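You operate a simulated robot arm through the tools that you are given. There is no shell and no other tool. Be economical: measure what you need, move in short steps, check, and stop when the job is done.

The job below is to be done with a simulated two-armed robot. You get a single attempt, and the scene is never put back.

JOB
Scour the cover in the blue jig, then brush glue on it.
Fine: Take all the gloss off and coat the whole top; use the black hand tool, then the wooden one; lay the glue pot's lid on the round blue mat; put both tools back and close the pot. Set down upright: black hand tool, wooden hand tool. A coat counts when it lies all over at full strength: go over it till it gets no stronger. What is to be rubbed or washed off counts as gone when no trace of it is left.

It is judged by the outcome, as a careful person would: the job done as asked, and still so three seconds after it is handed in. It fails if anything else is knocked over, pushed out of place, dropped, spilled or broken. Lids that push on must go on centred and level and be pressed home; caps that screw on are set level and turned clockwise until they are tight.

ROBOT AND FRAMES
Two 7-joint arms with two-finger grippers on one trunk, hanging from a carriage that runs on a gantry, over the field with the corners [-2340, 938], [-2340, -342], [360, -343], [360, 937] (x, y) and turns from -363 to 325 degrees about z. Base frame: it is fixed where the carriage stands at the start and does not move with it; the origin is on the floor, on the carriage's upright axis, x ahead of it, y to its left, z up; the surface under the hand at the start is at about z = 820. Readings come in mm, degrees, newtons and seconds.
The left shoulder is at the start at [40, 158, 1152], the right one opposite. With the tool pointing down near the work surface each hand reaches from about 100 to 600 mm from the robot's upright axis, wherever it stands, measured 20 degrees to its own side. Places, roughly: black hand tool (4x3x14 cm) [500, -100, 900]; round blue mat [700, -400, 800]; wooden hand tool (4x4x14 cm) [400, -100, 900]. Payload 1.96 kg a hand.
The tool frame of a hand sits at the grasp point between the pads (the TCP): z along the fingers, y along the line on which they close. The tips reach 20 mm beyond it. The gripper opens to 72 mm. The gripper's body begins 38 mm behind the TCP.
Orientation is that of the tool frame in the base frame, as a unit quaternion [x, y, z, w]. With the fingers straight down and closing along the base's y, the tool's x points along the base's -x, its y along +y and its z along -z.

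CONTROLS
- The arms move only by the tool step_arm. It takes "left_plan", "right_plan" or both (then of equal length, played together; a hand with none holds still); each is one flat list of numbers, 7 for each row, row after row: the shift along the tool's x, y, z in units of 100 mm (1.0 is 100 mm), then the turn, a rotation vector about the tool's x, y, z in units of 180 degrees (1.0 is 180 degrees), then the gripper command, from -1 (fully open) to 1 (shut), values between in proportion. In form: [dx, dy, dz, ax, ay, az, grip, dx, dy, dz, ax, ay, az, grip, ...]. A call has 1 to 12 rows; each row is the pose to reach, as a shift and turn from the pose commanded when the call began, along the tool's axes at that moment. A call with a number of a shift or a turn outside -1 to 1 is refused whole. A row lasts 0.2 s, in which the tool goes at most 50 mm and 8.6 degrees; a call with a longer step from one row to the next is refused whole, and so is a gripper value outside its range. A pose out of reach is approached as far as the arm can. The call stops where the force on the tool passes 50 N (or 10 N more than at its start, if that is more) or the arm is blocked; 0.2 s more then pass. The fingers move at their own pace (about 45 mm/s each) and stop on an object; they squeeze with about 38 N. The grip force told is the motor's: it shows also when the fingers shut on nothing. Time passes only in rows, and 0.2 s behind the last, so rows that repeat a pose let the fingers close. It gives the time, the measured TCP pose, the force on the tool (base axes), the opening and the grip force at its end, in the units of the frame above (readings bear some noise), with the torque about the TCP (base axes, N m) and any sound that the robot's microphone picked up.
- Cameras (640 x 400 px; columns grow to the right, rows downward): "scene" is now at [224.2, -18.4, 1507]; the picture's right is [-0.27, -0.96, 0.00], its down [-0.83, 0.23, -0.51] and it looks along [0.49, -0.14, -0.86] (base axes); focal length 258 px, centre (320, 200). "left" rides on the left gripper at [71, -19, -82] in its tool frame; the picture's right is [0.26, 0.97, 0.00], its down [-0.67, 0.18, -0.72] and it looks along [-0.69, 0.19, 0.70] (tool axes); focal length 280 px, centre (320, 200). "right" rides on the right gripper at [71, 19, -82] in its tool frame; the picture's right is [-0.26, 0.96, 0.00], its down [-0.67, -0.18, -0.72] and it looks along [-0.69, -0.19, 0.70] (tool axes); focal length 280 px, centre (320, 200). There is no depth. A picture from a camera that has moved, and an enlarged one, comes with that camera's place and axes in the base frame and with its lens.
- camera(camera): a new picture of that camera. It takes no simulated time.
- move_column(by): slides the trunk up (or, below 0, down) by that many mm; the arms and the scene camera ride with it, the base frame stays. It gives what a move gives, with no picture.
- roll_base(legs): drives the robot by 1 to 6 legs, each [ahead, left, turn to the left] in mm, mm and degrees, along the robot's own axes; the way and the turn of a leg run together, so that a leg with both is an arc; at most 1500 mm and 180 degrees a leg. The arms and the cameras ride along, it lands a little off, and it stops where it bumps. It keeps to its track: a leg is cut to what the track allows. It gives what a move gives.
- aim_head(pan, tilt): turns the head with the scene camera to pan (to the left, within 86 degrees either way) and tilt (down, from -29 to 69), counted from straight ahead of the robot. It gives what a move gives.
- enlarge(camera, box): a new picture of the part [left, top, right, bottom] of that camera's present view, enlarged. It takes no simulated time.
- sign_off(): hands the job in; it is judged then, once.

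Work in short steps. Places have to be worked out from the pictures, the camera data and where the tool is seen: move nearer, look again, correct. Check each grasp and each placing, and mend what went wrong. You have 120 turns and 92 pictures in all, those below and enlarged ones among them. Open the grippers and draw the arms clear of the work before you hand the job in, unless the task says otherwise; then end with one line.

The tools are called after "Call:" by a JSON object that holds its "op" and its "data". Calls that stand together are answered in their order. step_arm: Moves the arms, as the interface text tells. Its arguments: {"type":"object","properties":{"left_plan":{"type":"array","items":{"type":"number"}},"right_plan":{"type":"array","items":{"type":"number"}}},"required":[]} The other tools are called the same way: move_column (by) slides the trunk up or down; roll_base (legs) drives the base; aim_head (pan, tilt) turns the head that bears the scene camera; camera (camera) takes a picture; enlarge (camera, box) takes an enlarged picture of a part of a camera's view; sign_off () hands the job in.

At the start:

```text
time: 0.0
left_ee_pos: [361.4, 70.9, 1214.2]
left_tool_rot: [0.0, 1.0, 0.0, -0.001]
left_wrist_force: [-0.7, 1.1, 0.1]
left_torque: [0.0, -0.02, 0.02]
left_width: 71.8
left_grasp_force: 0.0
right_ee_pos: [387.7, -329.4, 1229.2]
right_tool_rot: [0.0, 1.0, 0.001, 0.001]
right_wrist_force: [-0.3, -0.7, 1.6]
right_torque: [-0.01, -0.01, -0.04]
right_width: 72.1
right_grasp_force: 0.1
trunk travel left (down, up): [-475.0, 365.0]
robot x, y, heading: [2.2, -4.1, 0.0]
head pan, tilt: [-15.5, 59.2]
```

scene: 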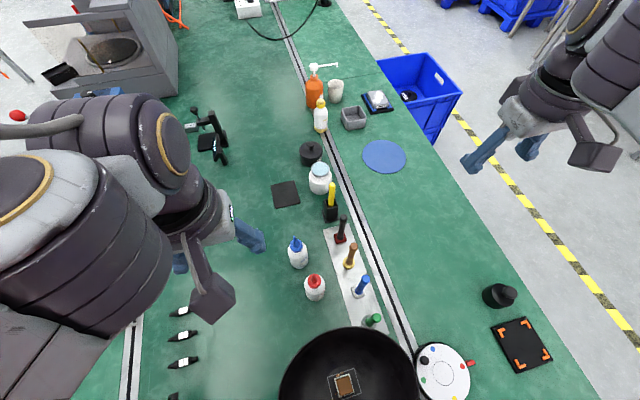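
right: 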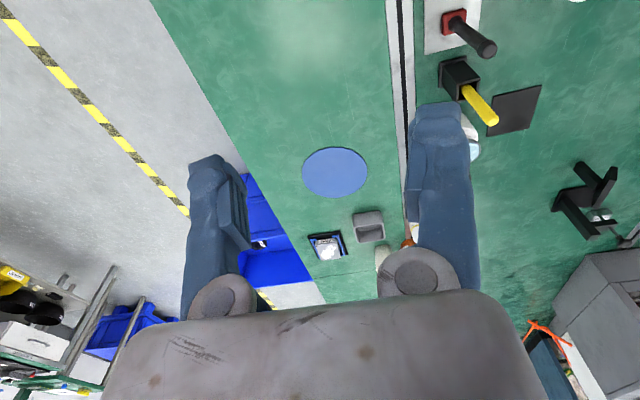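
left: 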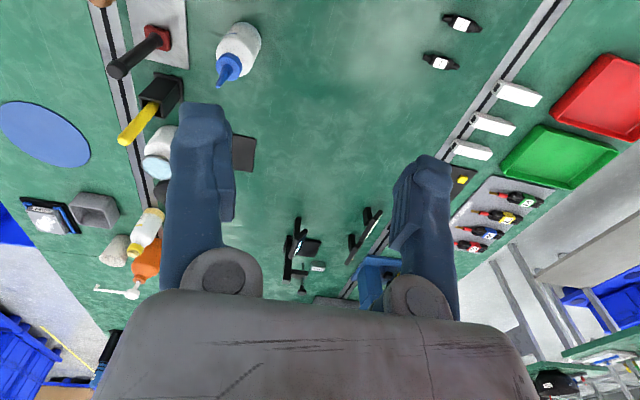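

I begin by enlarging the scene view around the tool strip to identify the tools, pot and jig.

Call:
{"op": "enlarge", "data": {"camera": "scene", "box": [250, 130, 430, 330]}}

Call:
{"op": "aim_head", "data": {"pan": 0, "tilt": 45}}

Call:
{"op": "camera", "data": {"camera": "scene"}}

```text
2.00 times, centred on (340, 230) of scene
camera zoom: at [224.2, -18.4, 1507.0], right [-0.27, -0.96, 0.0], down [-0.83, 0.23, -0.51], along [0.49, -0.14, -0.86], focal length 515 px, centre (280, 140)
```

zoom: 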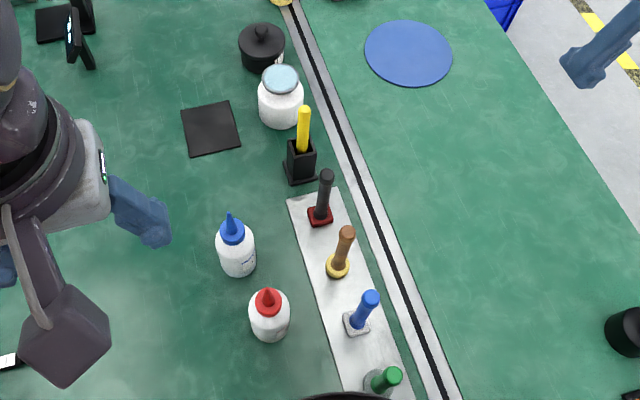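

```text
time: 0.8
left_ee_pos: [360.7, 70.8, 1214.5]
left_tool_rot: [0.0, 1.0, 0.0, 0.001]
left_wrist_force: [0.9, 0.7, -0.6]
left_torque: [-0.04, -0.01, -0.06]
left_width: 71.8
left_grasp_force: 0.0
right_ee_pos: [388.5, -329.6, 1229.6]
right_tool_rot: [0.001, 1.0, 0.0, 0.0]
right_wrist_force: [-0.6, 0.2, 0.3]
right_torque: [-0.03, -0.01, 0.02]
right_width: 72.1
right_grasp_force: 0.1
trunk travel left (down, up): [-475.0, 365.0]
robot x, y, heading: [1.2, -0.6, -0.2]
head pan, tilt: [0.0, 45.0]
```

```text
87 pictures are left
camera scene: at [240.4, -0.4, 1525.5], right [0.0, -1.0, 0.0], down [-0.71, 0.0, -0.71], along [0.71, 0.0, -0.71], focal length 258 px, centre (320, 200)
```

scene: 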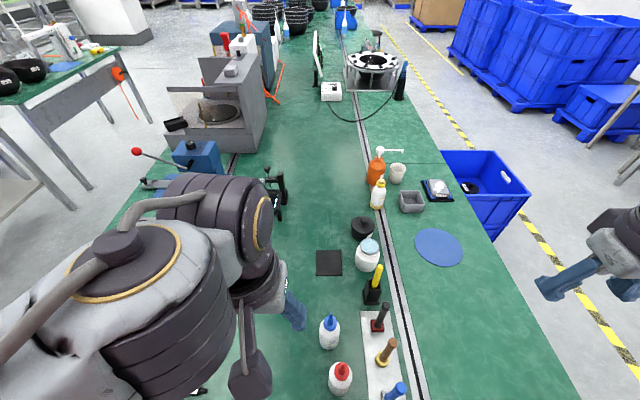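

The blue block on the left (200,155) may be the jig, but the left arm blocks the view. I look to the left and behind.

Call:
{"op": "aim_head", "data": {"pan": 55, "tilt": 45}}

Call:
{"op": "camera", "data": {"camera": "scene"}}

Call:
{"op": "aim_head", "data": {"pan": -75, "tilt": 55}}

Call:
{"op": "camera", "data": {"camera": "scene"}}

```text
time: 2.0
left_ee_pos: [361.5, 70.7, 1212.8]
left_tool_rot: [0.0, 1.0, 0.0, 0.0]
left_wrist_force: [0.2, -0.5, 0.1]
left_torque: [-0.01, -0.01, 0.02]
left_width: 71.9
left_grasp_force: 0.0
right_ee_pos: [388.4, -329.4, 1229.6]
right_tool_rot: [-0.001, 1.0, 0.0, 0.0]
right_wrist_force: [-0.3, 0.3, 0.1]
right_torque: [0.0, 0.02, 0.0]
right_width: 72.0
right_grasp_force: 0.0
trunk travel left (down, up): [-475.0, 365.0]
robot x, y, heading: [-1.6, 1.2, -0.1]
head pan, tilt: [55.0, 45.0]
```

```text
86 pictures are left
camera scene: at [205.8, 66.3, 1525.5], right [0.82, -0.57, 0.0], down [-0.41, -0.58, -0.71], along [0.41, 0.58, -0.71], focal length 258 px, centre (320, 200)
```

scene: 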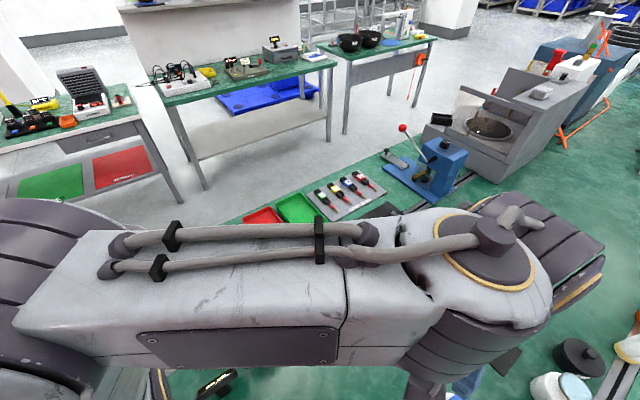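

```text
time: 4.1
left_ee_pos: [361.1, 71.7, 1213.9]
left_tool_rot: [0.0, 1.0, -0.001, 0.001]
left_wrist_force: [-0.1, -0.2, -0.6]
left_torque: [0.0, 0.0, -0.01]
left_width: 72.2
left_grasp_force: 0.0
right_ee_pos: [388.6, -328.1, 1230.7]
right_tool_rot: [0.001, 1.0, 0.0, 0.0]
right_wrist_force: [0.3, -0.1, 0.2]
right_torque: [-0.01, -0.03, -0.02]
right_width: 72.2
right_grasp_force: 0.1
trunk travel left (down, up): [-475.0, 365.0]
robot x, y, heading: [-1.5, 2.6, -0.2]
head pan, tilt: [-75.0, 55.0]
```

```text
85 pictures are left
camera scene: at [177.8, -69.9, 1512.1], right [-0.97, -0.26, 0.0], down [-0.21, 0.79, -0.57], along [0.15, -0.55, -0.82], focal length 258 px, centre (320, 200)
```

scene: 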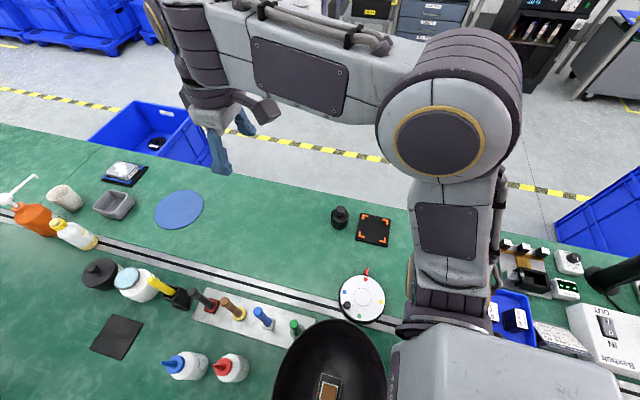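

The jig isn't in view yet; the table runs behind the robot. I raise the trunk for safety and turn to look behind.

Call:
{"op": "move_column", "data": {"by": 300}}

Call:
{"op": "aim_head", "data": {"pan": -80, "tilt": 45}}

Call:
{"op": "roll_base", "data": {"legs": [[0, 0, -90]]}}

Call:
{"op": "camera", "data": {"camera": "scene"}}

Call:
{"op": "aim_head", "data": {"pan": 0, "tilt": 69}}

Call:
{"op": "camera", "data": {"camera": "scene"}}

```text
time: 7.1
left_ee_pos: [361.2, 71.0, 1513.6]
left_tool_rot: [0.0, 1.0, 0.0, 0.0]
left_wrist_force: [-0.8, 0.4, 0.6]
left_torque: [-0.01, 0.01, -0.01]
left_width: 72.1
left_grasp_force: 0.0
right_ee_pos: [388.2, -329.4, 1530.7]
right_tool_rot: [0.0, 1.0, 0.0, 0.0]
right_wrist_force: [-0.1, -0.8, 1.1]
right_torque: [0.02, -0.01, -0.01]
right_width: 71.7
right_grasp_force: 0.0
trunk travel left (down, up): [-775.0, 65.0]
robot x, y, heading: [-0.5, 0.5, 0.1]
head pan, tilt: [-75.0, 55.0]
```

```text
time: 7.8
left_ee_pos: [360.9, 70.5, 1514.0]
left_tool_rot: [0.0, 1.0, 0.0, 0.0]
left_wrist_force: [0.9, 0.2, 0.7]
left_torque: [0.02, 0.03, 0.02]
left_width: 72.0
left_grasp_force: 0.1
right_ee_pos: [389.1, -329.6, 1530.5]
right_tool_rot: [-0.001, 1.0, 0.0, 0.0]
right_wrist_force: [-0.3, 0.9, 0.0]
right_torque: [0.02, 0.02, -0.01]
right_width: 72.3
right_grasp_force: 0.2
trunk travel left (down, up): [-775.0, 65.0]
robot x, y, heading: [-1.6, 0.3, 0.0]
head pan, tilt: [-80.0, 45.0]
```

```text
time: 12.1
left_ee_pos: [66.0, -361.7, 1513.8]
left_tool_rot: [0.711, 0.703, 0.0, 0.0]
left_wrist_force: [-0.7, -0.1, 0.3]
left_torque: [0.01, 0.0, -0.02]
left_width: 72.1
left_grasp_force: 0.0
right_ee_pos: [-333.7, -385.7, 1529.8]
right_tool_rot: [0.712, 0.702, 0.0, -0.001]
right_wrist_force: [-0.5, -0.4, 0.3]
right_torque: [0.0, 0.0, -0.02]
right_width: 72.1
right_grasp_force: 0.0
trunk travel left (down, up): [-775.0, 65.0]
robot x, y, heading: [-2.5, -0.5, -90.7]
head pan, tilt: [-80.0, 45.0]
```

```text
84 pictures are left
camera scene: at [-83.2, -173.4, 1825.5], right [-0.16, 0.99, 0.0], down [0.7, 0.11, -0.71], along [-0.7, -0.11, -0.71], focal length 258 px, centre (320, 200)
```

scene: 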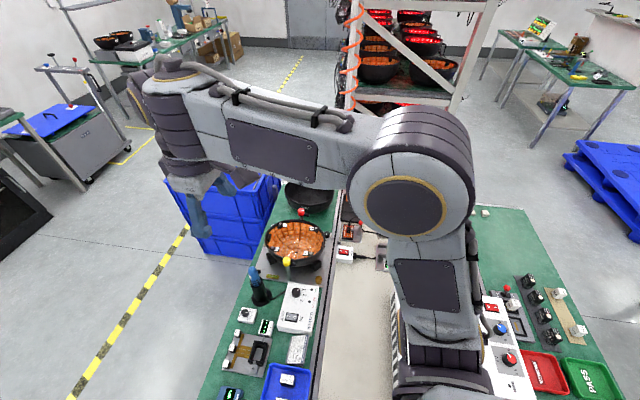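

```text
time: 13.6
left_ee_pos: [66.5, -362.5, 1514.4]
left_tool_rot: [0.711, 0.703, 0.0, -0.001]
left_wrist_force: [0.7, -0.2, -1.5]
left_torque: [0.01, 0.01, 0.01]
left_width: 72.0
left_grasp_force: 0.0
right_ee_pos: [-334.5, -384.3, 1529.4]
right_tool_rot: [0.712, 0.702, 0.0, 0.0]
right_wrist_force: [-0.1, 0.0, 0.6]
right_torque: [-0.03, -0.02, 0.01]
right_width: 72.0
right_grasp_force: 0.0
trunk travel left (down, up): [-775.0, 65.0]
robot x, y, heading: [-0.7, -3.7, -90.8]
head pan, tilt: [0.0, 68.8]
```

```text
83 pictures are left
camera scene: at [-3.7, -216.2, 1796.7], right [-1.0, 0.01, 0.0], down [0.01, 0.93, -0.36], along [0.0, -0.36, -0.93], focal length 258 px, centre (320, 200)
```

scene: 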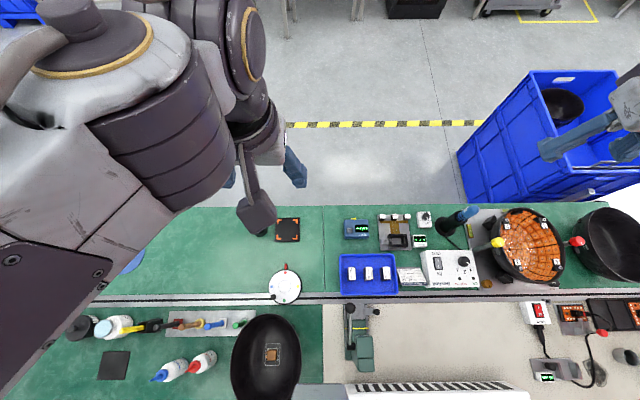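

No blue jig yet; I turn on to view the rest of the table behind.

Call:
{"op": "roll_base", "data": {"legs": [[0, 0, -135]]}}

Call:
{"op": "camera", "data": {"camera": "scene"}}

Call:
{"op": "aim_head", "data": {"pan": 0, "tilt": 45}}

Call:
{"op": "camera", "data": {"camera": "scene"}}

```text
time: 19.5
left_ee_pos: [-315.7, 187.9, 1514.8]
left_tool_rot: [0.933, -0.359, 0.0, 0.0]
left_wrist_force: [0.0, -0.3, 0.0]
left_torque: [0.02, 0.02, 0.04]
left_width: 72.3
left_grasp_force: 0.0
right_ee_pos: [-69.1, 505.2, 1529.9]
right_tool_rot: [0.933, -0.359, 0.0, 0.0]
right_wrist_force: [0.6, 0.1, 1.0]
right_torque: [0.0, 0.02, -0.02]
right_width: 72.0
right_grasp_force: 0.0
trunk travel left (down, up): [-775.0, 65.0]
robot x, y, heading: [-4.1, 1.9, 138.2]
head pan, tilt: [0.0, 68.8]
```

```text
82 pictures are left
camera scene: at [-161.4, 144.2, 1796.7], right [0.67, 0.74, 0.0], down [0.69, -0.62, -0.36], along [-0.27, 0.24, -0.93], focal length 258 px, centre (320, 200)
```

scene: 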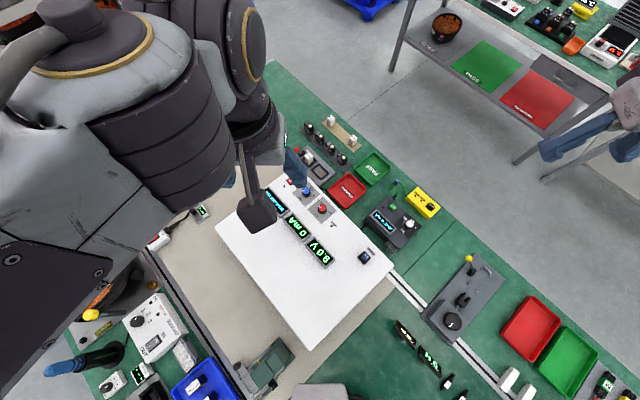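

```text
time: 20.4
left_ee_pos: [-316.3, 188.9, 1512.7]
left_tool_rot: [0.933, -0.359, 0.0, -0.001]
left_wrist_force: [-0.1, 0.8, 0.1]
left_torque: [0.01, -0.01, 0.02]
left_width: 72.1
left_grasp_force: 0.0
right_ee_pos: [-69.4, 504.7, 1530.7]
right_tool_rot: [0.934, -0.358, 0.0, 0.001]
right_wrist_force: [-0.2, 0.2, -0.3]
right_torque: [0.01, 0.02, 0.0]
right_width: 72.0
right_grasp_force: 0.1
trunk travel left (down, up): [-775.0, 65.0]
robot x, y, heading: [3.8, 1.0, 138.0]
head pan, tilt: [0.0, 45.0]
```

```text
81 pictures are left
camera scene: at [-180.2, 161.1, 1825.5], right [0.67, 0.74, 0.0], down [0.53, -0.47, -0.71], along [-0.53, 0.47, -0.71], focal length 258 px, centre (320, 200)
```

scene: 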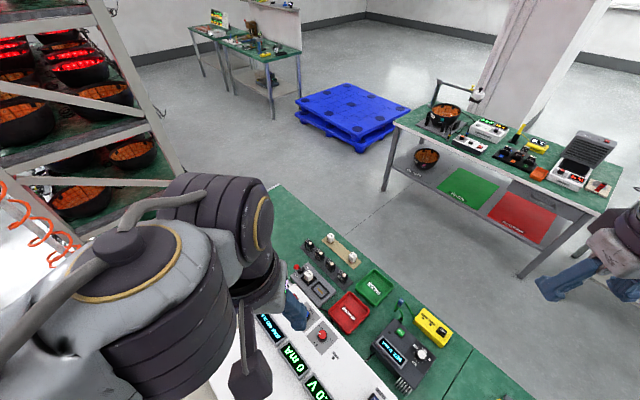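

The blue press-like block at the upper left of the first views is worth examining. I turn on to heading about 45 and look there.

Call:
{"op": "roll_base", "data": {"legs": [[0, 0, -100]]}}

Call:
{"op": "camera", "data": {"camera": "scene"}}

Call:
{"op": "aim_head", "data": {"pan": 0, "tilt": 65}}

Call:
{"op": "camera", "data": {"camera": "scene"}}

```text
time: 24.9
left_ee_pos: [238.0, 281.8, 1514.6]
left_tool_rot: [-0.332, 0.943, 0.0, -0.001]
left_wrist_force: [-1.1, 0.6, 0.2]
left_torque: [0.01, 0.01, 0.02]
left_width: 72.0
left_grasp_force: 0.1
right_ee_pos: [509.9, -12.4, 1530.8]
right_tool_rot: [-0.331, 0.944, 0.0, 0.0]
right_wrist_force: [-0.4, 0.3, -0.5]
right_torque: [0.0, -0.03, 0.01]
right_width: 72.1
right_grasp_force: 0.1
trunk travel left (down, up): [-775.0, 65.0]
robot x, y, heading: [0.6, -2.7, 38.5]
head pan, tilt: [0.0, 45.0]
```

```text
80 pictures are left
camera scene: at [187.3, 150.7, 1825.5], right [0.63, -0.78, 0.0], down [-0.55, -0.44, -0.71], along [0.55, 0.44, -0.71], focal length 258 px, centre (320, 200)
```

scene: 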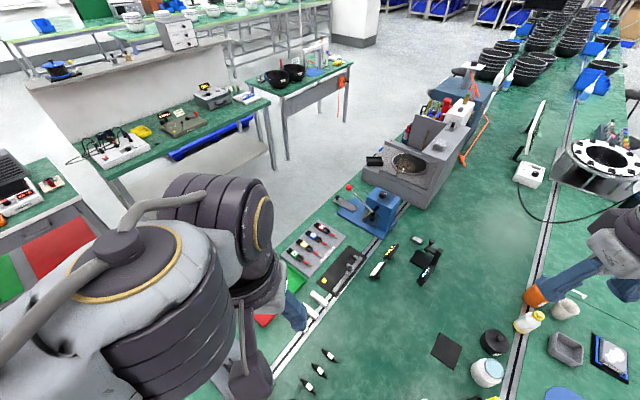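

```text
time: 25.8
left_ee_pos: [237.4, 281.0, 1513.1]
left_tool_rot: [-0.333, 0.943, 0.0, -0.001]
left_wrist_force: [0.1, -0.1, 0.7]
left_torque: [-0.01, 0.0, 0.04]
left_width: 72.1
left_grasp_force: 0.0
right_ee_pos: [509.6, -12.4, 1529.9]
right_tool_rot: [-0.331, 0.944, 0.0, 0.0]
right_wrist_force: [-0.2, -0.4, -0.2]
right_torque: [0.02, 0.0, 0.0]
right_width: 72.0
right_grasp_force: 0.0
trunk travel left (down, up): [-775.0, 65.0]
robot x, y, heading: [-2.1, 1.8, 38.6]
head pan, tilt: [0.0, 65.0]
```

```text
79 pictures are left
camera scene: at [171.3, 137.8, 1800.5], right [0.63, -0.78, 0.0], down [-0.71, -0.57, -0.42], along [0.33, 0.26, -0.91], focal length 258 px, centre (320, 200)
```

scene: 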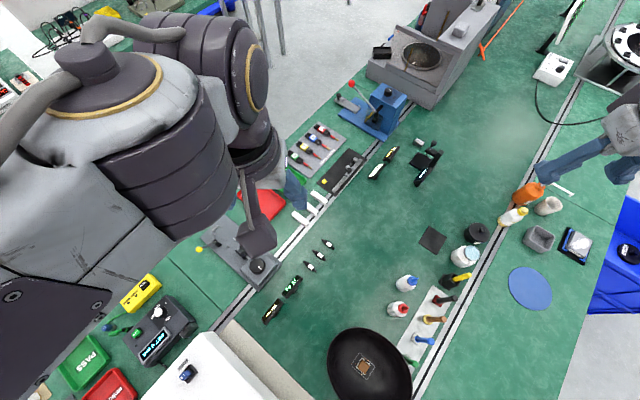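

I enlarge the blue-edged frame near the mat (575,245) and the blue press.

Call:
{"op": "enlarge", "data": {"camera": "scene", "box": [440, 170, 620, 320]}}

Call:
{"op": "enlarge", "data": {"camera": "scene", "box": [300, 60, 460, 200]}}

```text
2.67 times, centred on (530, 245) of scene
camera zoom: at [171.3, 137.8, 1800.5], right [0.63, -0.78, 0.0], down [-0.71, -0.57, -0.42], along [0.33, 0.26, -0.91], focal length 687 px, centre (-240, 80)
```

zoom: 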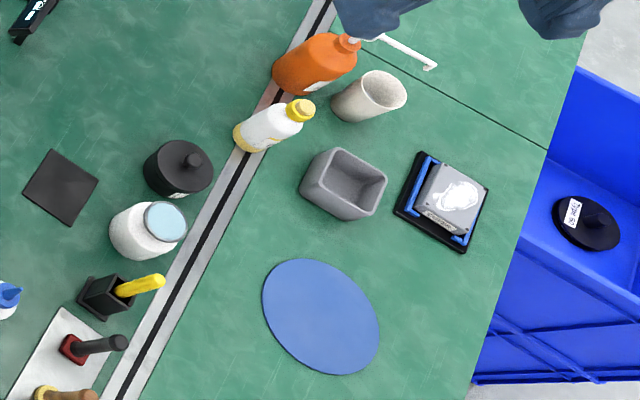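

```text
2.86 times, centred on (380, 130) of scene
camera zoom: at [171.3, 137.8, 1800.5], right [0.63, -0.78, 0.0], down [-0.71, -0.57, -0.42], along [0.33, 0.26, -0.91], focal length 736 px, centre (149, 400)
```

zoom: 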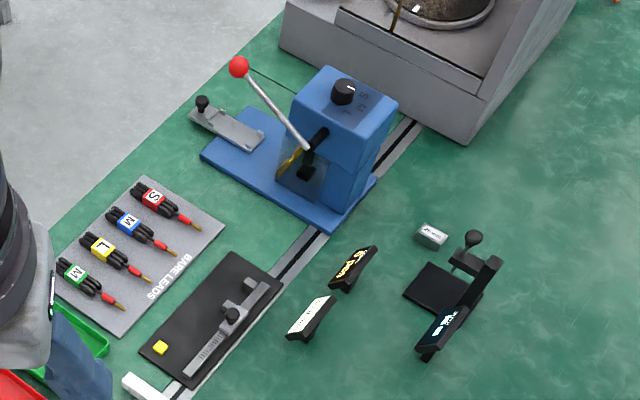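

The blue jig with the grey cover is at about (980,-470), beside the mat. Now I return to heading 0, move toward the work and look from nearer.

Call:
{"op": "roll_base", "data": {"legs": [[0, 0, 180], [0, 0, 141.5], [250, -150, 0]]}}

Call:
{"op": "aim_head", "data": {"pan": -15, "tilt": 62}}

Call:
{"op": "move_column", "data": {"by": -250}}

Call:
{"op": "camera", "data": {"camera": "scene"}}

Call:
{"op": "camera", "data": {"camera": "right"}}

```text
time: 40.9
left_ee_pos: [610.8, -95.6, 1512.9]
left_tool_rot: [0.012, 1.0, 0.0, 0.0]
left_wrist_force: [-0.3, -0.6, 0.2]
left_torque: [0.01, 0.01, 0.0]
left_width: 71.9
left_grasp_force: 0.1
right_ee_pos: [628.4, -495.9, 1530.6]
right_tool_rot: [0.011, 1.0, 0.0, 0.0]
right_wrist_force: [0.3, 0.4, -0.8]
right_torque: [0.0, 0.01, 0.03]
right_width: 72.0
right_grasp_force: 0.1
trunk travel left (down, up): [-775.0, 65.0]
robot x, y, heading: [246.0, -158.8, -1.2]
head pan, tilt: [0.0, 65.0]
```

```text
time: 41.7
left_ee_pos: [610.1, -95.9, 1513.1]
left_tool_rot: [0.012, 1.0, -0.001, 0.0]
left_wrist_force: [-0.9, 0.4, -0.8]
left_torque: [0.01, -0.01, 0.01]
left_width: 71.9
left_grasp_force: 0.0
right_ee_pos: [628.3, -497.1, 1530.7]
right_tool_rot: [0.013, 1.0, 0.0, 0.0]
right_wrist_force: [0.8, -0.1, 0.2]
right_torque: [0.01, 0.02, 0.03]
right_width: 72.0
right_grasp_force: 0.1
trunk travel left (down, up): [-775.0, 65.0]
robot x, y, heading: [248.4, -156.4, -1.5]
head pan, tilt: [-15.0, 62.0]
```

```text
time: 44.3
left_ee_pos: [610.9, -95.7, 1265.6]
left_tool_rot: [0.013, 1.0, 0.001, -0.001]
left_wrist_force: [-0.7, -0.4, 0.2]
left_torque: [-0.01, -0.01, 0.01]
left_width: 72.0
left_grasp_force: 0.0
right_ee_pos: [628.4, -496.6, 1280.1]
right_tool_rot: [0.013, 1.0, 0.0, 0.0]
right_wrist_force: [0.3, 0.0, 0.0]
right_torque: [0.0, -0.01, 0.03]
right_width: 72.1
right_grasp_force: 0.0
trunk travel left (down, up): [-525.0, 315.0]
robot x, y, heading: [248.4, -157.0, -1.5]
head pan, tilt: [-15.0, 62.0]
```

```text
76 pictures are left
camera scene: at [468.3, -180.3, 1553.8], right [-0.28, -0.96, 0.0], down [-0.85, 0.25, -0.47], along [0.45, -0.13, -0.88], focal length 258 px, centre (320, 200)
```

scene: 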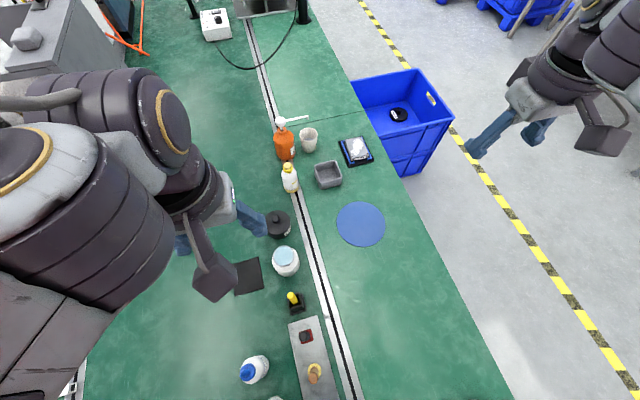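

```text
75 pictures are left
camera right: at [557.7, -475.2, 1362.0], right [0.29, 0.96, 0.0], down [0.67, -0.2, 0.72], along [0.69, -0.2, -0.7], focal length 280 px, centre (320, 200)
```

right: 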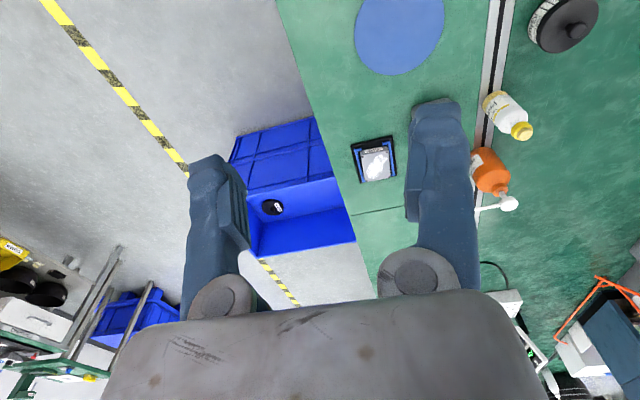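

I enlarge the pots, tools and jig to locate them and read labels.

Call:
{"op": "enlarge", "data": {"camera": "scene", "box": [230, 190, 390, 290]}}

Call:
{"op": "enlarge", "data": {"camera": "scene", "box": [260, 280, 388, 400]}}

Call:
{"op": "enlarge", "data": {"camera": "scene", "box": [260, 110, 404, 200]}}

```text
4.00 times, centred on (310, 240) of scene
camera zoom: at [468.3, -180.3, 1553.8], right [-0.28, -0.96, 0.0], down [-0.85, 0.25, -0.47], along [0.45, -0.13, -0.88], focal length 1031 px, centre (360, 40)
```

zoom: 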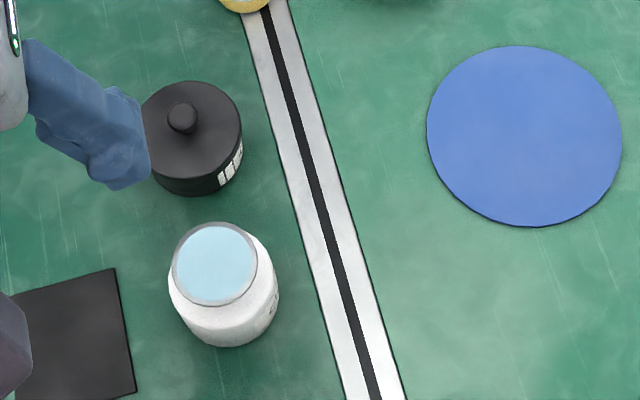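

```text
3.33 times, centred on (324, 340) of scene
camera zoom: at [468.3, -180.3, 1553.8], right [-0.28, -0.96, 0.0], down [-0.85, 0.25, -0.47], along [0.45, -0.13, -0.88], focal length 859 px, centre (307, -267)
```

zoom: 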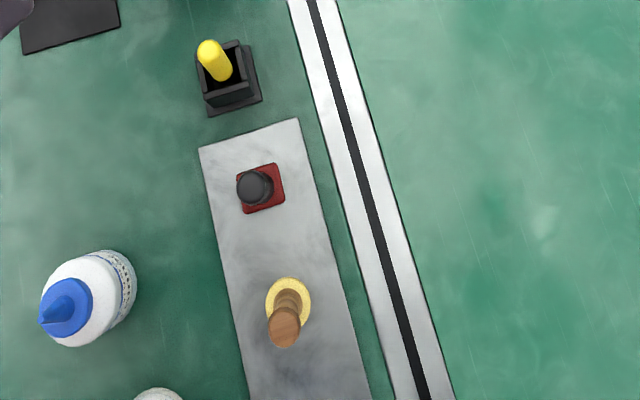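

```text
4.44 times, centred on (332, 155) of scene
camera zoom: at [468.3, -180.3, 1553.8], right [-0.28, -0.96, 0.0], down [-0.85, 0.25, -0.47], along [0.45, -0.13, -0.88], focal length 1145 px, centre (267, 400)
```

zoom: 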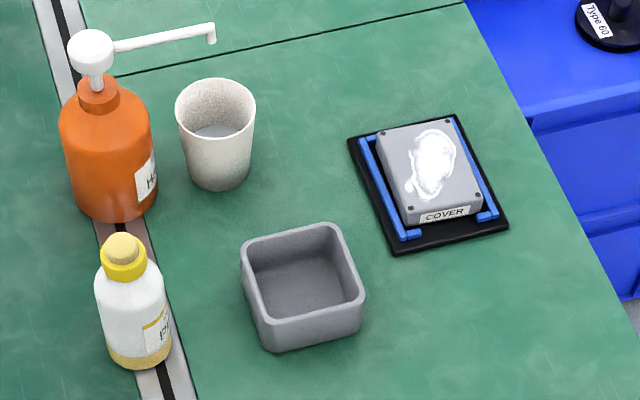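

I need the pot labels; I enlarge the right camera's corner showing the black pot, and the left camera.

Call:
{"op": "enlarge", "data": {"camera": "right", "box": [500, 0, 640, 88]}}

Call:
{"op": "camera", "data": {"camera": "left"}}

```text
4.55 times, centred on (570, 44) of right
camera zoom: at [557.7, -475.2, 1362.0], right [0.29, 0.96, 0.0], down [0.67, -0.2, 0.72], along [0.69, -0.2, -0.7], focal length 1274 px, centre (-816, 909)
```

zoom: 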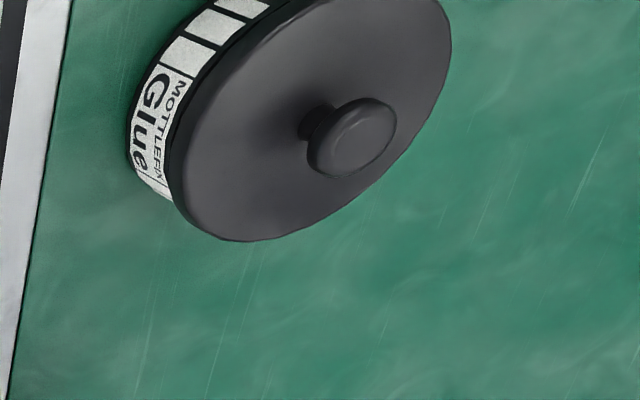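

```text
70 pictures are left
camera left: at [538.2, -113.4, 1345.1], right [-0.24, 0.97, 0.0], down [0.68, 0.17, 0.72], along [0.69, 0.17, -0.7], focal length 280 px, centre (320, 200)
```

left: 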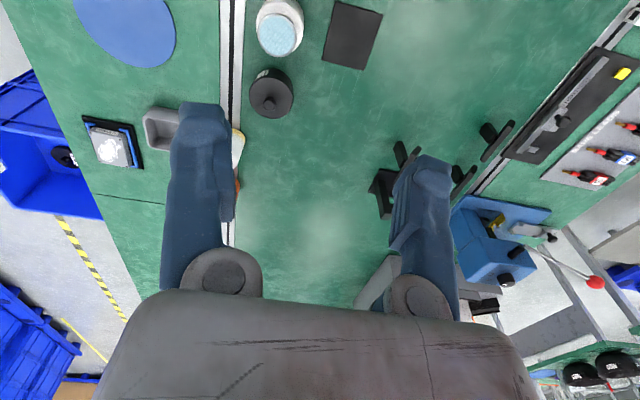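

The black knobbed pot is the Glue pot (knob at ~(782,-140,888)). Black tool stands at ~(478,-148), wooden at ~(403,-145). I drive back so the right arm reaches the black tool well.

Call:
{"op": "roll_base", "data": {"legs": [[-150, 150, 1.5]]}}

Call:
{"op": "move_column", "data": {"by": -50}}

```text
time: 45.9
left_ee_pos: [461.2, 65.1, 1264.1]
left_tool_rot: [-0.001, 1.0, 0.001, 0.001]
left_wrist_force: [0.6, 0.4, 0.7]
left_torque: [-0.02, -0.01, 0.04]
left_width: 71.9
left_grasp_force: 0.1
right_ee_pos: [489.1, -335.2, 1278.6]
right_tool_rot: [0.0, 1.0, 0.001, 0.0]
right_wrist_force: [0.5, -0.4, 0.5]
right_torque: [0.0, -0.04, 0.02]
right_width: 72.3
right_grasp_force: 0.0
trunk travel left (down, up): [-525.0, 315.0]
robot x, y, heading: [97.7, -4.8, -0.1]
head pan, tilt: [-15.0, 62.0]
```

```text
time: 46.8
left_ee_pos: [459.9, 64.2, 1213.7]
left_tool_rot: [0.0, 1.0, 0.0, 0.0]
left_wrist_force: [0.2, -0.2, -0.2]
left_torque: [-0.02, -0.04, 0.0]
left_width: 72.1
left_grasp_force: 0.2
right_ee_pos: [489.9, -335.6, 1229.9]
right_tool_rot: [0.0, 1.0, 0.001, 0.0]
right_wrist_force: [1.0, 0.9, 0.6]
right_torque: [-0.01, 0.03, 0.01]
right_width: 71.8
right_grasp_force: 0.1
trunk travel left (down, up): [-475.0, 365.0]
robot x, y, heading: [98.7, -4.3, 0.0]
head pan, tilt: [-15.0, 62.0]
```

I move the right hand toward a point above the black tool.

Call:
{"op": "step_arm", "data": {"right_plan": [0.03, 0.3, 0.25, 0, 0, 0, -1, 0.06, 0.6, 0.5, 0, 0, 0, -1, 0.11, 0.95, 0.75, 0, 0, 0, -1]}}

Call:
{"op": "step_arm", "data": {"right_plan": [0, 0.3, 0.25, 0, 0, 0, -1, 0, 0.6, 0.5, 0, 0, 0, -1, 0, 0.92, 0.75, 0, 0, 0, -1, 0, 0.92, 0.75, 0, 0, 0, -1]}}

Call:
{"op": "camera", "data": {"camera": "right"}}

Call:
{"op": "enlarge", "data": {"camera": "scene", "box": [220, 100, 440, 260]}}

```text
time: 47.6
left_ee_pos: [460.7, 64.5, 1213.1]
left_tool_rot: [-0.001, 1.0, 0.0, 0.0]
left_wrist_force: [-0.5, 0.4, -0.5]
left_torque: [-0.01, 0.04, 0.02]
left_width: 71.8
left_grasp_force: 0.1
right_ee_pos: [477.7, -237.7, 1156.5]
right_tool_rot: [-0.001, 1.0, 0.0, 0.0]
right_wrist_force: [-0.7, 1.4, -0.6]
right_torque: [0.01, -0.01, -0.01]
right_width: 72.0
right_grasp_force: 0.0
trunk travel left (down, up): [-475.0, 365.0]
robot x, y, heading: [98.3, -6.1, 0.0]
head pan, tilt: [-15.0, 62.0]
```

```text
time: 48.6
left_ee_pos: [461.1, 64.4, 1214.8]
left_tool_rot: [-0.001, 1.0, 0.0, 0.0]
left_wrist_force: [0.5, 0.3, 0.0]
left_torque: [-0.01, -0.03, -0.03]
left_width: 72.0
left_grasp_force: 0.0
right_ee_pos: [476.9, -148.7, 1080.4]
right_tool_rot: [0.0, 1.0, -0.001, 0.0]
right_wrist_force: [0.6, 0.3, -0.1]
right_torque: [-0.02, 0.0, -0.04]
right_width: 72.0
right_grasp_force: 0.0
trunk travel left (down, up): [-475.0, 365.0]
robot x, y, heading: [100.5, -5.7, -0.0]
head pan, tilt: [-15.0, 62.0]
```

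```text
69 pictures are left
camera right: at [406.7, -129.8, 1162.3], right [0.26, 0.97, 0.0], down [0.67, -0.18, 0.72], along [0.69, -0.19, -0.7], focal length 280 px, centre (320, 200)
```

right: 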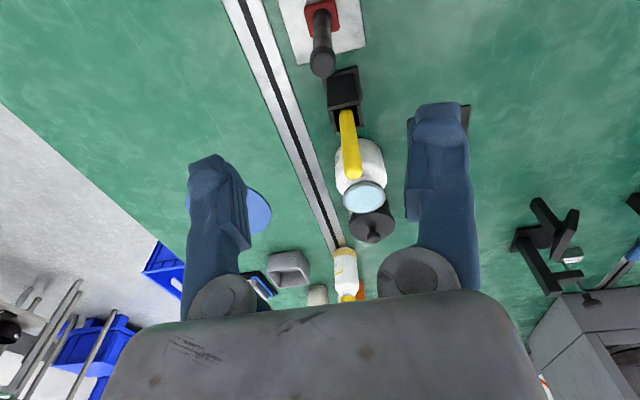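

```text
2.50 times, centred on (330, 180) of scene
camera zoom: at [320.8, -23.4, 1503.8], right [-0.26, -0.97, 0.0], down [-0.85, 0.23, -0.47], along [0.45, -0.12, -0.88], focal length 644 px, centre (295, 250)
```

zoom: 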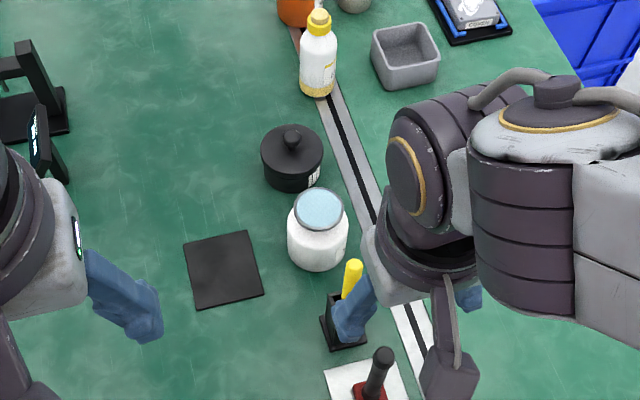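

Handle confirmed at (477,-148), top ~962. I descend straight to TCP z≈938 and close.

Call:
{"op": "step_arm", "data": {"right_plan": [0, 0, 0.3, 0, 0, 0, -1, 0, 0, 0.6, 0, 0, 0, -1, 0, 0, 0.9, 0, 0, 0, -1]}}

Call:
{"op": "camera", "data": {"camera": "right"}}

```text
time: 49.4
left_ee_pos: [460.8, 64.5, 1213.4]
left_tool_rot: [-0.001, 1.0, 0.0, 0.001]
left_wrist_force: [-1.0, 0.9, -0.8]
left_torque: [0.02, 0.03, -0.02]
left_width: 72.1
left_grasp_force: 0.0
right_ee_pos: [477.4, -149.1, 990.3]
right_tool_rot: [-0.001, 1.0, -0.001, 0.0]
right_wrist_force: [0.4, -0.4, 0.3]
right_torque: [-0.01, 0.02, 0.03]
right_width: 72.2
right_grasp_force: 0.1
trunk travel left (down, up): [-475.0, 365.0]
robot x, y, heading: [97.9, -5.0, 0.1]
head pan, tilt: [-15.0, 62.0]
```

```text
67 pictures are left
camera right: at [406.3, -129.9, 1071.3], right [0.26, 0.97, 0.0], down [0.67, -0.18, 0.72], along [0.69, -0.19, -0.7], focal length 280 px, centre (320, 200)
```

right: 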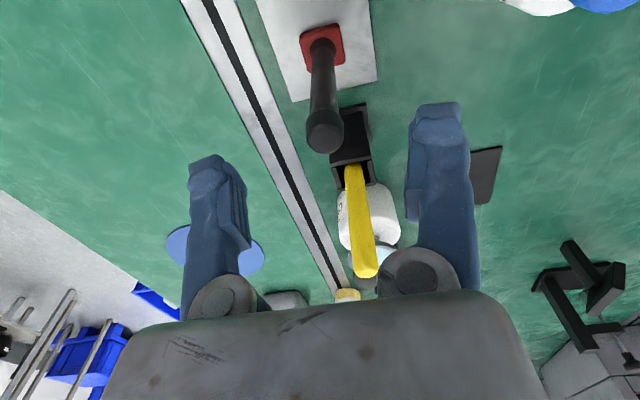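

Handle top at z≈955, centred between the fingers. I go down to TCP ≈934 and close.

Call:
{"op": "step_arm", "data": {"right_plan": [0, 0, 0.3, 0, 0, 0, -1, 0, 0, 0.55, 0, 0, 0, -1, 0, 0, 0.55, 0, 0, 0, 1, 0, 0, 0.55, 0, 0, 0, 1, 0, 0, 0.55, 0, 0, 0, 1, 0, 0, 0.55, 0, 0, 0, 1]}}

```text
time: 50.8
left_ee_pos: [461.9, 64.7, 1214.0]
left_tool_rot: [-0.001, 1.0, -0.001, 0.0]
left_wrist_force: [-0.2, 0.7, 0.2]
left_torque: [0.0, -0.02, 0.02]
left_width: 72.0
left_grasp_force: 0.2
right_ee_pos: [478.4, -149.3, 936.0]
right_tool_rot: [0.0, 1.0, 0.0, -0.001]
right_wrist_force: [-0.9, 0.2, -0.3]
right_torque: [0.02, 0.0, 0.0]
right_width: 17.5
right_grasp_force: 26.5
trunk travel left (down, up): [-475.0, 365.0]
robot x, y, heading: [101.6, -2.9, 0.3]
head pan, tilt: [-15.0, 62.0]
```

Gripped (17.5 mm). I lift and check.

Call:
{"op": "step_arm", "data": {"right_plan": [0, 0, -0.2, 0, 0, 0, 1, 0, 0, -0.5, 0, 0, 0, 1, 0, 0, -0.9, 0, 0, 0, 1]}}

Call:
{"op": "step_arm", "data": {"right_plan": [0, 0, -0.4, 0, 0, 0, 1, 0, 0, -0.8, 0, 0, 0, 1]}}

Call:
{"op": "camera", "data": {"camera": "right"}}

```text
time: 51.6
left_ee_pos: [461.0, 66.0, 1213.3]
left_tool_rot: [-0.001, 1.0, 0.0, 0.0]
left_wrist_force: [-0.9, -0.1, 0.7]
left_torque: [0.02, -0.01, -0.01]
left_width: 71.8
left_grasp_force: 0.1
right_ee_pos: [476.8, -147.2, 1025.6]
right_tool_rot: [0.0, 1.0, 0.0, -0.001]
right_wrist_force: [-0.9, 0.7, -0.4]
right_torque: [0.02, 0.02, 0.0]
right_width: 17.2
right_grasp_force: 38.0
trunk travel left (down, up): [-475.0, 365.0]
robot x, y, heading: [103.6, -6.2, 0.0]
head pan, tilt: [-15.0, 62.0]
```

```text
time: 52.2
left_ee_pos: [460.5, 64.3, 1212.9]
left_tool_rot: [0.0, 1.0, 0.0, 0.0]
left_wrist_force: [0.1, 1.7, -0.3]
left_torque: [-0.02, -0.05, 0.0]
left_width: 71.8
left_grasp_force: 0.0
right_ee_pos: [476.9, -148.5, 1104.9]
right_tool_rot: [0.0, 1.0, 0.0, 0.0]
right_wrist_force: [-0.8, 0.3, -1.6]
right_torque: [0.02, 0.01, 0.01]
right_width: 16.8
right_grasp_force: 38.0
trunk travel left (down, up): [-475.0, 365.0]
robot x, y, heading: [99.3, -5.6, 0.1]
head pan, tilt: [-15.0, 62.0]
```

```text
66 pictures are left
camera right: at [405.4, -128.2, 1187.6], right [0.26, 0.97, 0.0], down [0.67, -0.18, 0.72], along [0.69, -0.19, -0.7], focal length 280 px, centre (320, 200)
```

right: 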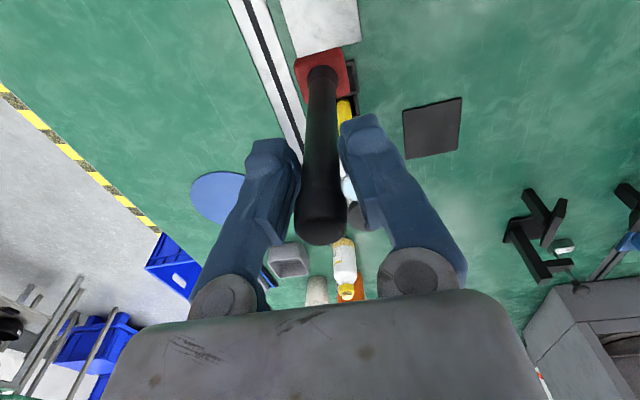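

The tool is firmly held. I raise the trunk and drive to a pose where the right shoulder is near the jig.

Call:
{"op": "move_column", "data": {"by": 130}}

Call:
{"op": "roll_base", "data": {"legs": [[250, -322, 0], [0, 0, 45]]}}

Call:
{"op": "aim_head", "data": {"pan": -60, "tilt": 50}}

Call:
{"op": "camera", "data": {"camera": "scene"}}

```text
time: 53.8
left_ee_pos: [460.5, 64.4, 1343.0]
left_tool_rot: [-0.001, 1.0, 0.0, 0.0]
left_wrist_force: [0.3, 0.4, -0.4]
left_torque: [0.01, -0.02, -0.01]
left_width: 71.8
left_grasp_force: 0.0
right_ee_pos: [476.7, -147.3, 1236.5]
right_tool_rot: [0.0, 1.0, -0.001, 0.0]
right_wrist_force: [-0.1, -0.3, -0.6]
right_torque: [0.03, 0.0, -0.02]
right_width: 17.3
right_grasp_force: 38.0
trunk travel left (down, up): [-605.0, 235.0]
robot x, y, heading: [103.4, -7.9, 0.1]
head pan, tilt: [-15.0, 62.0]
```

```text
time: 58.5
left_ee_pos: [556.9, -26.7, 1343.3]
left_tool_rot: [-0.388, 0.922, 0.001, 0.001]
left_wrist_force: [0.3, -0.6, 0.1]
left_torque: [-0.02, 0.01, -0.02]
left_width: 72.0
left_grasp_force: 0.1
right_ee_pos: [719.8, -162.8, 1235.8]
right_tool_rot: [-0.388, 0.922, 0.0, 0.0]
right_wrist_force: [-0.3, -0.2, -0.9]
right_torque: [0.01, 0.0, 0.02]
right_width: 17.3
right_grasp_force: 38.0
trunk travel left (down, up): [-605.0, 235.0]
robot x, y, heading: [353.4, -335.1, 45.5]
head pan, tilt: [-15.0, 62.0]
```

```text
time: 59.6
left_ee_pos: [556.2, -26.1, 1343.5]
left_tool_rot: [-0.387, 0.922, 0.001, 0.0]
left_wrist_force: [-0.9, -0.4, 0.7]
left_torque: [0.04, -0.03, -0.01]
left_width: 72.1
left_grasp_force: 0.1
right_ee_pos: [718.6, -162.9, 1234.6]
right_tool_rot: [-0.387, 0.922, 0.0, 0.0]
right_wrist_force: [-0.6, 0.6, -1.3]
right_torque: [-0.01, -0.01, 0.03]
right_width: 17.3
right_grasp_force: 38.4
trunk travel left (down, up): [-605.0, 235.0]
robot x, y, heading: [353.6, -336.3, 45.5]
head pan, tilt: [-60.0, 50.0]
```

```text
65 pictures are left
camera scene: at [539.6, -238.7, 1648.6], right [-0.25, -0.97, 0.0], down [-0.74, 0.19, -0.64], along [0.62, -0.16, -0.77], focal length 258 px, centre (320, 200)
```

scene: 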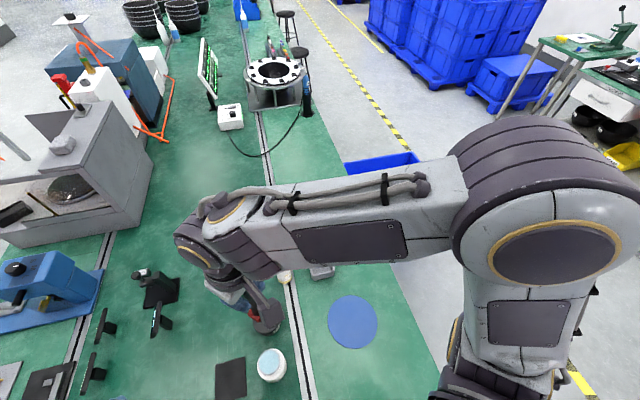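

I turn the hand 45° back to base alignment while beginning to move toward the jig.

Call:
{"op": "step_arm", "data": {"right_plan": [0, -0.16, 0, 0, 0, 0.042, 1, 0, -0.33, 0, 0, 0, 0.084, 1, 0, -0.5, 0, 0, 0, 0.126, 1, 0, -0.67, 0, 0, 0, 0.168, 1, 0, -0.83, 0, 0, 0, 0.21, 1, 0, -1.0, 0, 0, 0, 0.2525, 1]}}

Call:
{"op": "step_arm", "data": {"right_plan": [-0.33, -0.33, 0, 0, 0, 0, 1, -0.67, -0.67, 0, 0, 0, 0, 1, -1.0, -1.0, 0, 0, 0, 0, 1, -1.0, -1.0, 0, 0, 0, 0, 1]}}

Call:
{"op": "camera", "data": {"camera": "right"}}

```text
time: 61.0
left_ee_pos: [555.9, -25.0, 1343.3]
left_tool_rot: [-0.387, 0.922, 0.0, 0.0]
left_wrist_force: [-0.2, 0.8, -0.3]
left_torque: [0.01, 0.01, 0.02]
left_width: 72.3
left_grasp_force: 0.0
right_ee_pos: [791.3, -233.3, 1234.8]
right_tool_rot: [0.001, 1.0, 0.0, 0.0]
right_wrist_force: [0.1, -0.8, -0.8]
right_torque: [0.02, 0.0, -0.02]
right_width: 17.2
right_grasp_force: 38.5
trunk travel left (down, up): [-605.0, 235.0]
robot x, y, heading: [356.9, -334.9, 45.2]
head pan, tilt: [-60.0, 50.0]
```

```text
time: 62.0
left_ee_pos: [555.8, -25.1, 1343.9]
left_tool_rot: [-0.387, 0.922, 0.0, 0.001]
left_wrist_force: [-0.4, 0.1, -0.3]
left_torque: [-0.01, -0.02, 0.0]
left_width: 72.0
left_grasp_force: 0.2
right_ee_pos: [892.0, -335.2, 1235.2]
right_tool_rot: [-0.001, 1.0, 0.0, 0.0]
right_wrist_force: [-0.7, 0.0, -0.6]
right_torque: [0.03, -0.03, 0.0]
right_width: 17.4
right_grasp_force: 37.9
trunk travel left (down, up): [-605.0, 235.0]
robot x, y, heading: [352.1, -336.5, 45.6]
head pan, tilt: [-60.0, 50.0]
```

```text
64 pictures are left
camera right: at [819.7, -315.1, 1317.0], right [0.26, 0.97, 0.0], down [0.67, -0.18, 0.72], along [0.69, -0.19, -0.7], focal length 280 px, centre (320, 200)
```

right: 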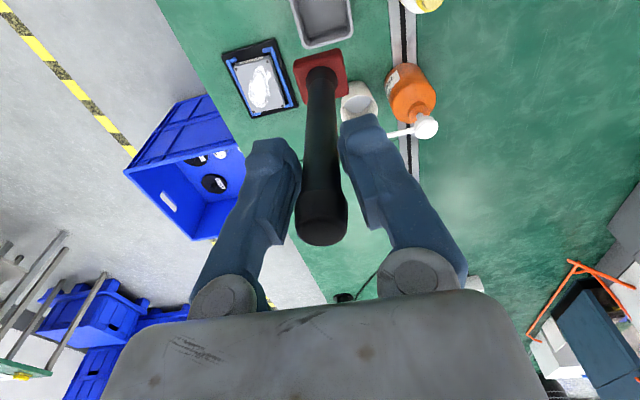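

I enlarge the jig here to fix the cover's place.

Call:
{"op": "enlarge", "data": {"camera": "right", "box": [210, 30, 306, 120]}}

```text
4.44 times, centred on (258, 75) of right
camera zoom: at [819.7, -315.1, 1317.0], right [0.26, 0.97, 0.0], down [0.67, -0.18, 0.72], along [0.69, -0.19, -0.7], focal length 1246 px, centre (596, 756)
```

zoom: 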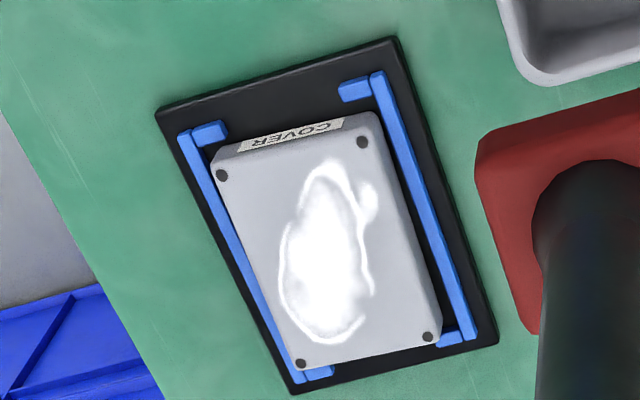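

Cover centre ≈(994,-469), top ≈845–850, about 84×62 mm. I move over it, keeping high, then descend.

Call:
{"op": "step_arm", "data": {"right_plan": [-0.3, -0.3, 0.0, 0, 0, 0, 1, -0.6, -0.6, 0.0, 0, 0, 0, 1, -0.85, -0.95, 0.0, 0, 0, 0, 1, -1.0, -1.0, 0.4, 0, 0, 0, 1, -1.0, -1.0, 0.8, 0, 0, 0, 1]}}

Call:
{"op": "step_arm", "data": {"right_plan": [-0.02, -0.34, 0.2, 0, 0, 0, 1, -0.02, -0.34, 0.6, 0, 0, 0, 1, -0.02, -0.34, 0.9, 0, 0, 0, 1, -0.02, -0.34, 1.0, 0, 0, 0, 1]}}

Call:
{"op": "camera", "data": {"camera": "right"}}

```text
time: 63.2
left_ee_pos: [554.9, -25.6, 1344.0]
left_tool_rot: [-0.387, 0.922, 0.0, 0.0]
left_wrist_force: [0.7, 0.0, 0.0]
left_torque: [-0.03, 0.02, -0.03]
left_width: 71.9
left_grasp_force: 0.2
right_ee_pos: [994.2, -434.8, 1153.4]
right_tool_rot: [-0.002, 1.0, 0.0, 0.0]
right_wrist_force: [-0.1, -0.2, -1.3]
right_torque: [0.03, 0.02, -0.01]
right_width: 17.3
right_grasp_force: 38.3
trunk travel left (down, up): [-605.0, 235.0]
robot x, y, heading: [353.8, -334.1, 45.6]
head pan, tilt: [-60.0, 50.0]
```

```text
time: 64.2
left_ee_pos: [556.9, -26.3, 1344.3]
left_tool_rot: [-0.387, 0.922, 0.0, -0.001]
left_wrist_force: [1.3, -0.2, 0.0]
left_torque: [0.01, 0.01, -0.01]
left_width: 72.0
left_grasp_force: 0.1
right_ee_pos: [993.2, -466.5, 1055.7]
right_tool_rot: [-0.001, 1.0, 0.0, -0.001]
right_wrist_force: [-0.2, -0.9, -1.0]
right_torque: [0.03, 0.01, -0.01]
right_width: 17.3
right_grasp_force: 38.4
trunk travel left (down, up): [-605.0, 235.0]
robot x, y, heading: [352.3, -337.3, 45.7]
head pan, tilt: [-60.0, 50.0]
```

```text
62 pictures are left
camera right: at [922.8, -448.0, 1136.3], right [0.26, 0.97, 0.0], down [0.67, -0.18, 0.72], along [0.69, -0.19, -0.7], focal length 280 px, centre (320, 200)
```

right: 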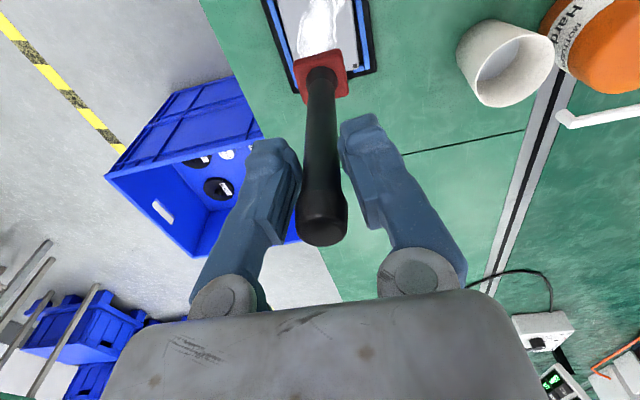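

Pad is above the cover. I descend to about 12 mm above it, then feel for contact.

Call:
{"op": "step_arm", "data": {"right_plan": [0, -0.03, 0.4, 0, 0, 0, 1, 0, -0.03, 0.8, 0, 0, 0, 1, 0, -0.03, 0.84, 0, 0, 0, 1]}}

Call:
{"op": "step_arm", "data": {"right_plan": [0, 0, 0.03, 0, 0, 0, 1, 0, 0, 0.06, 0, 0, 0, 1, 0, 0, 0.08, 0, 0, 0, 1]}}

Call:
{"op": "camera", "data": {"camera": "right"}}

```text
time: 65.0
left_ee_pos: [555.0, -26.4, 1344.8]
left_tool_rot: [-0.388, 0.922, 0.0, 0.0]
left_wrist_force: [-0.6, 0.7, 0.4]
left_torque: [0.0, 0.02, 0.01]
left_width: 72.2
left_grasp_force: 0.0
right_ee_pos: [991.8, -471.5, 970.8]
right_tool_rot: [0.0, 1.0, -0.001, 0.0]
right_wrist_force: [0.0, 0.4, -0.4]
right_torque: [0.01, -0.01, -0.02]
right_width: 17.1
right_grasp_force: 37.5
trunk travel left (down, up): [-605.0, 235.0]
robot x, y, heading: [354.1, -332.4, 45.6]
head pan, tilt: [-60.0, 50.0]
```

```text
time: 65.8
left_ee_pos: [557.2, -25.5, 1343.3]
left_tool_rot: [-0.387, 0.922, -0.001, 0.0]
left_wrist_force: [0.5, 0.7, -0.2]
left_torque: [0.01, -0.01, -0.04]
left_width: 72.2
left_grasp_force: 0.0
right_ee_pos: [992.7, -469.2, 961.5]
right_tool_rot: [-0.001, 1.0, 0.001, 0.0]
right_wrist_force: [0.8, 0.3, -0.7]
right_torque: [-0.03, -0.01, 0.02]
right_width: 17.4
right_grasp_force: 37.8
trunk travel left (down, up): [-605.0, 235.0]
robot x, y, heading: [352.6, -333.6, 45.7]
head pan, tilt: [-60.0, 50.0]
```

```text
61 pictures are left
camera right: at [921.0, -450.3, 1044.4], right [0.26, 0.97, 0.0], down [0.67, -0.18, 0.72], along [0.69, -0.19, -0.7], focal length 280 px, centre (320, 200)
```

right: 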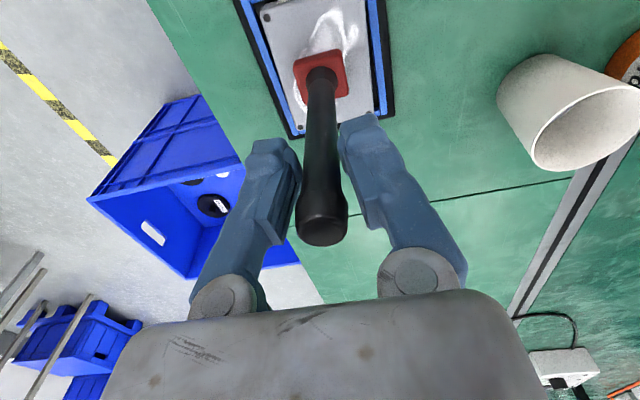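

Not yet in contact. I keep creeping down in 2 mm steps.

Call:
{"op": "step_arm", "data": {"right_plan": [0, 0, 0.02, 0, 0, 0, 1, 0, 0, 0.04, 0, 0, 0, 1, 0, 0, 0.06, 0, 0, 0, 1, 0, 0, 0.06, 0, 0, 0, 1]}}

Call:
{"op": "step_arm", "data": {"right_plan": [0, 0, 0.02, 0, 0, 0, 1, 0, 0, 0.04, 0, 0, 0, 1, 0, 0, 0.04, 0, 0, 0, 1]}}

```text
time: 66.8
left_ee_pos: [555.9, -26.0, 1343.9]
left_tool_rot: [-0.387, 0.922, 0.0, 0.0]
left_wrist_force: [0.0, -0.7, -0.5]
left_torque: [-0.02, 0.02, 0.02]
left_width: 71.9
left_grasp_force: 0.1
right_ee_pos: [993.0, -469.9, 957.5]
right_tool_rot: [-0.001, 1.0, -0.001, 0.0]
right_wrist_force: [-7.2, 0.2, 23.6]
right_torque: [0.01, 0.68, 0.0]
right_width: 17.1
right_grasp_force: 38.0
trunk travel left (down, up): [-605.0, 235.0]
robot x, y, heading: [354.3, -332.6, 45.6]
head pan, tilt: [-60.0, 50.0]
```

```text
time: 67.6
left_ee_pos: [558.2, -25.7, 1345.2]
left_tool_rot: [-0.387, 0.922, -0.001, 0.001]
left_wrist_force: [0.3, 0.3, 0.1]
left_torque: [-0.01, -0.01, 0.01]
left_width: 71.8
left_grasp_force: 0.2
right_ee_pos: [994.2, -470.1, 954.7]
right_tool_rot: [-0.001, 1.0, 0.0, 0.002]
right_wrist_force: [-1.2, 1.9, 30.4]
right_torque: [0.06, -0.28, 0.0]
right_width: 16.8
right_grasp_force: 38.3
trunk travel left (down, up): [-605.0, 235.0]
robot x, y, heading: [355.8, -331.8, 45.9]
head pan, tilt: [-60.0, 50.0]
```

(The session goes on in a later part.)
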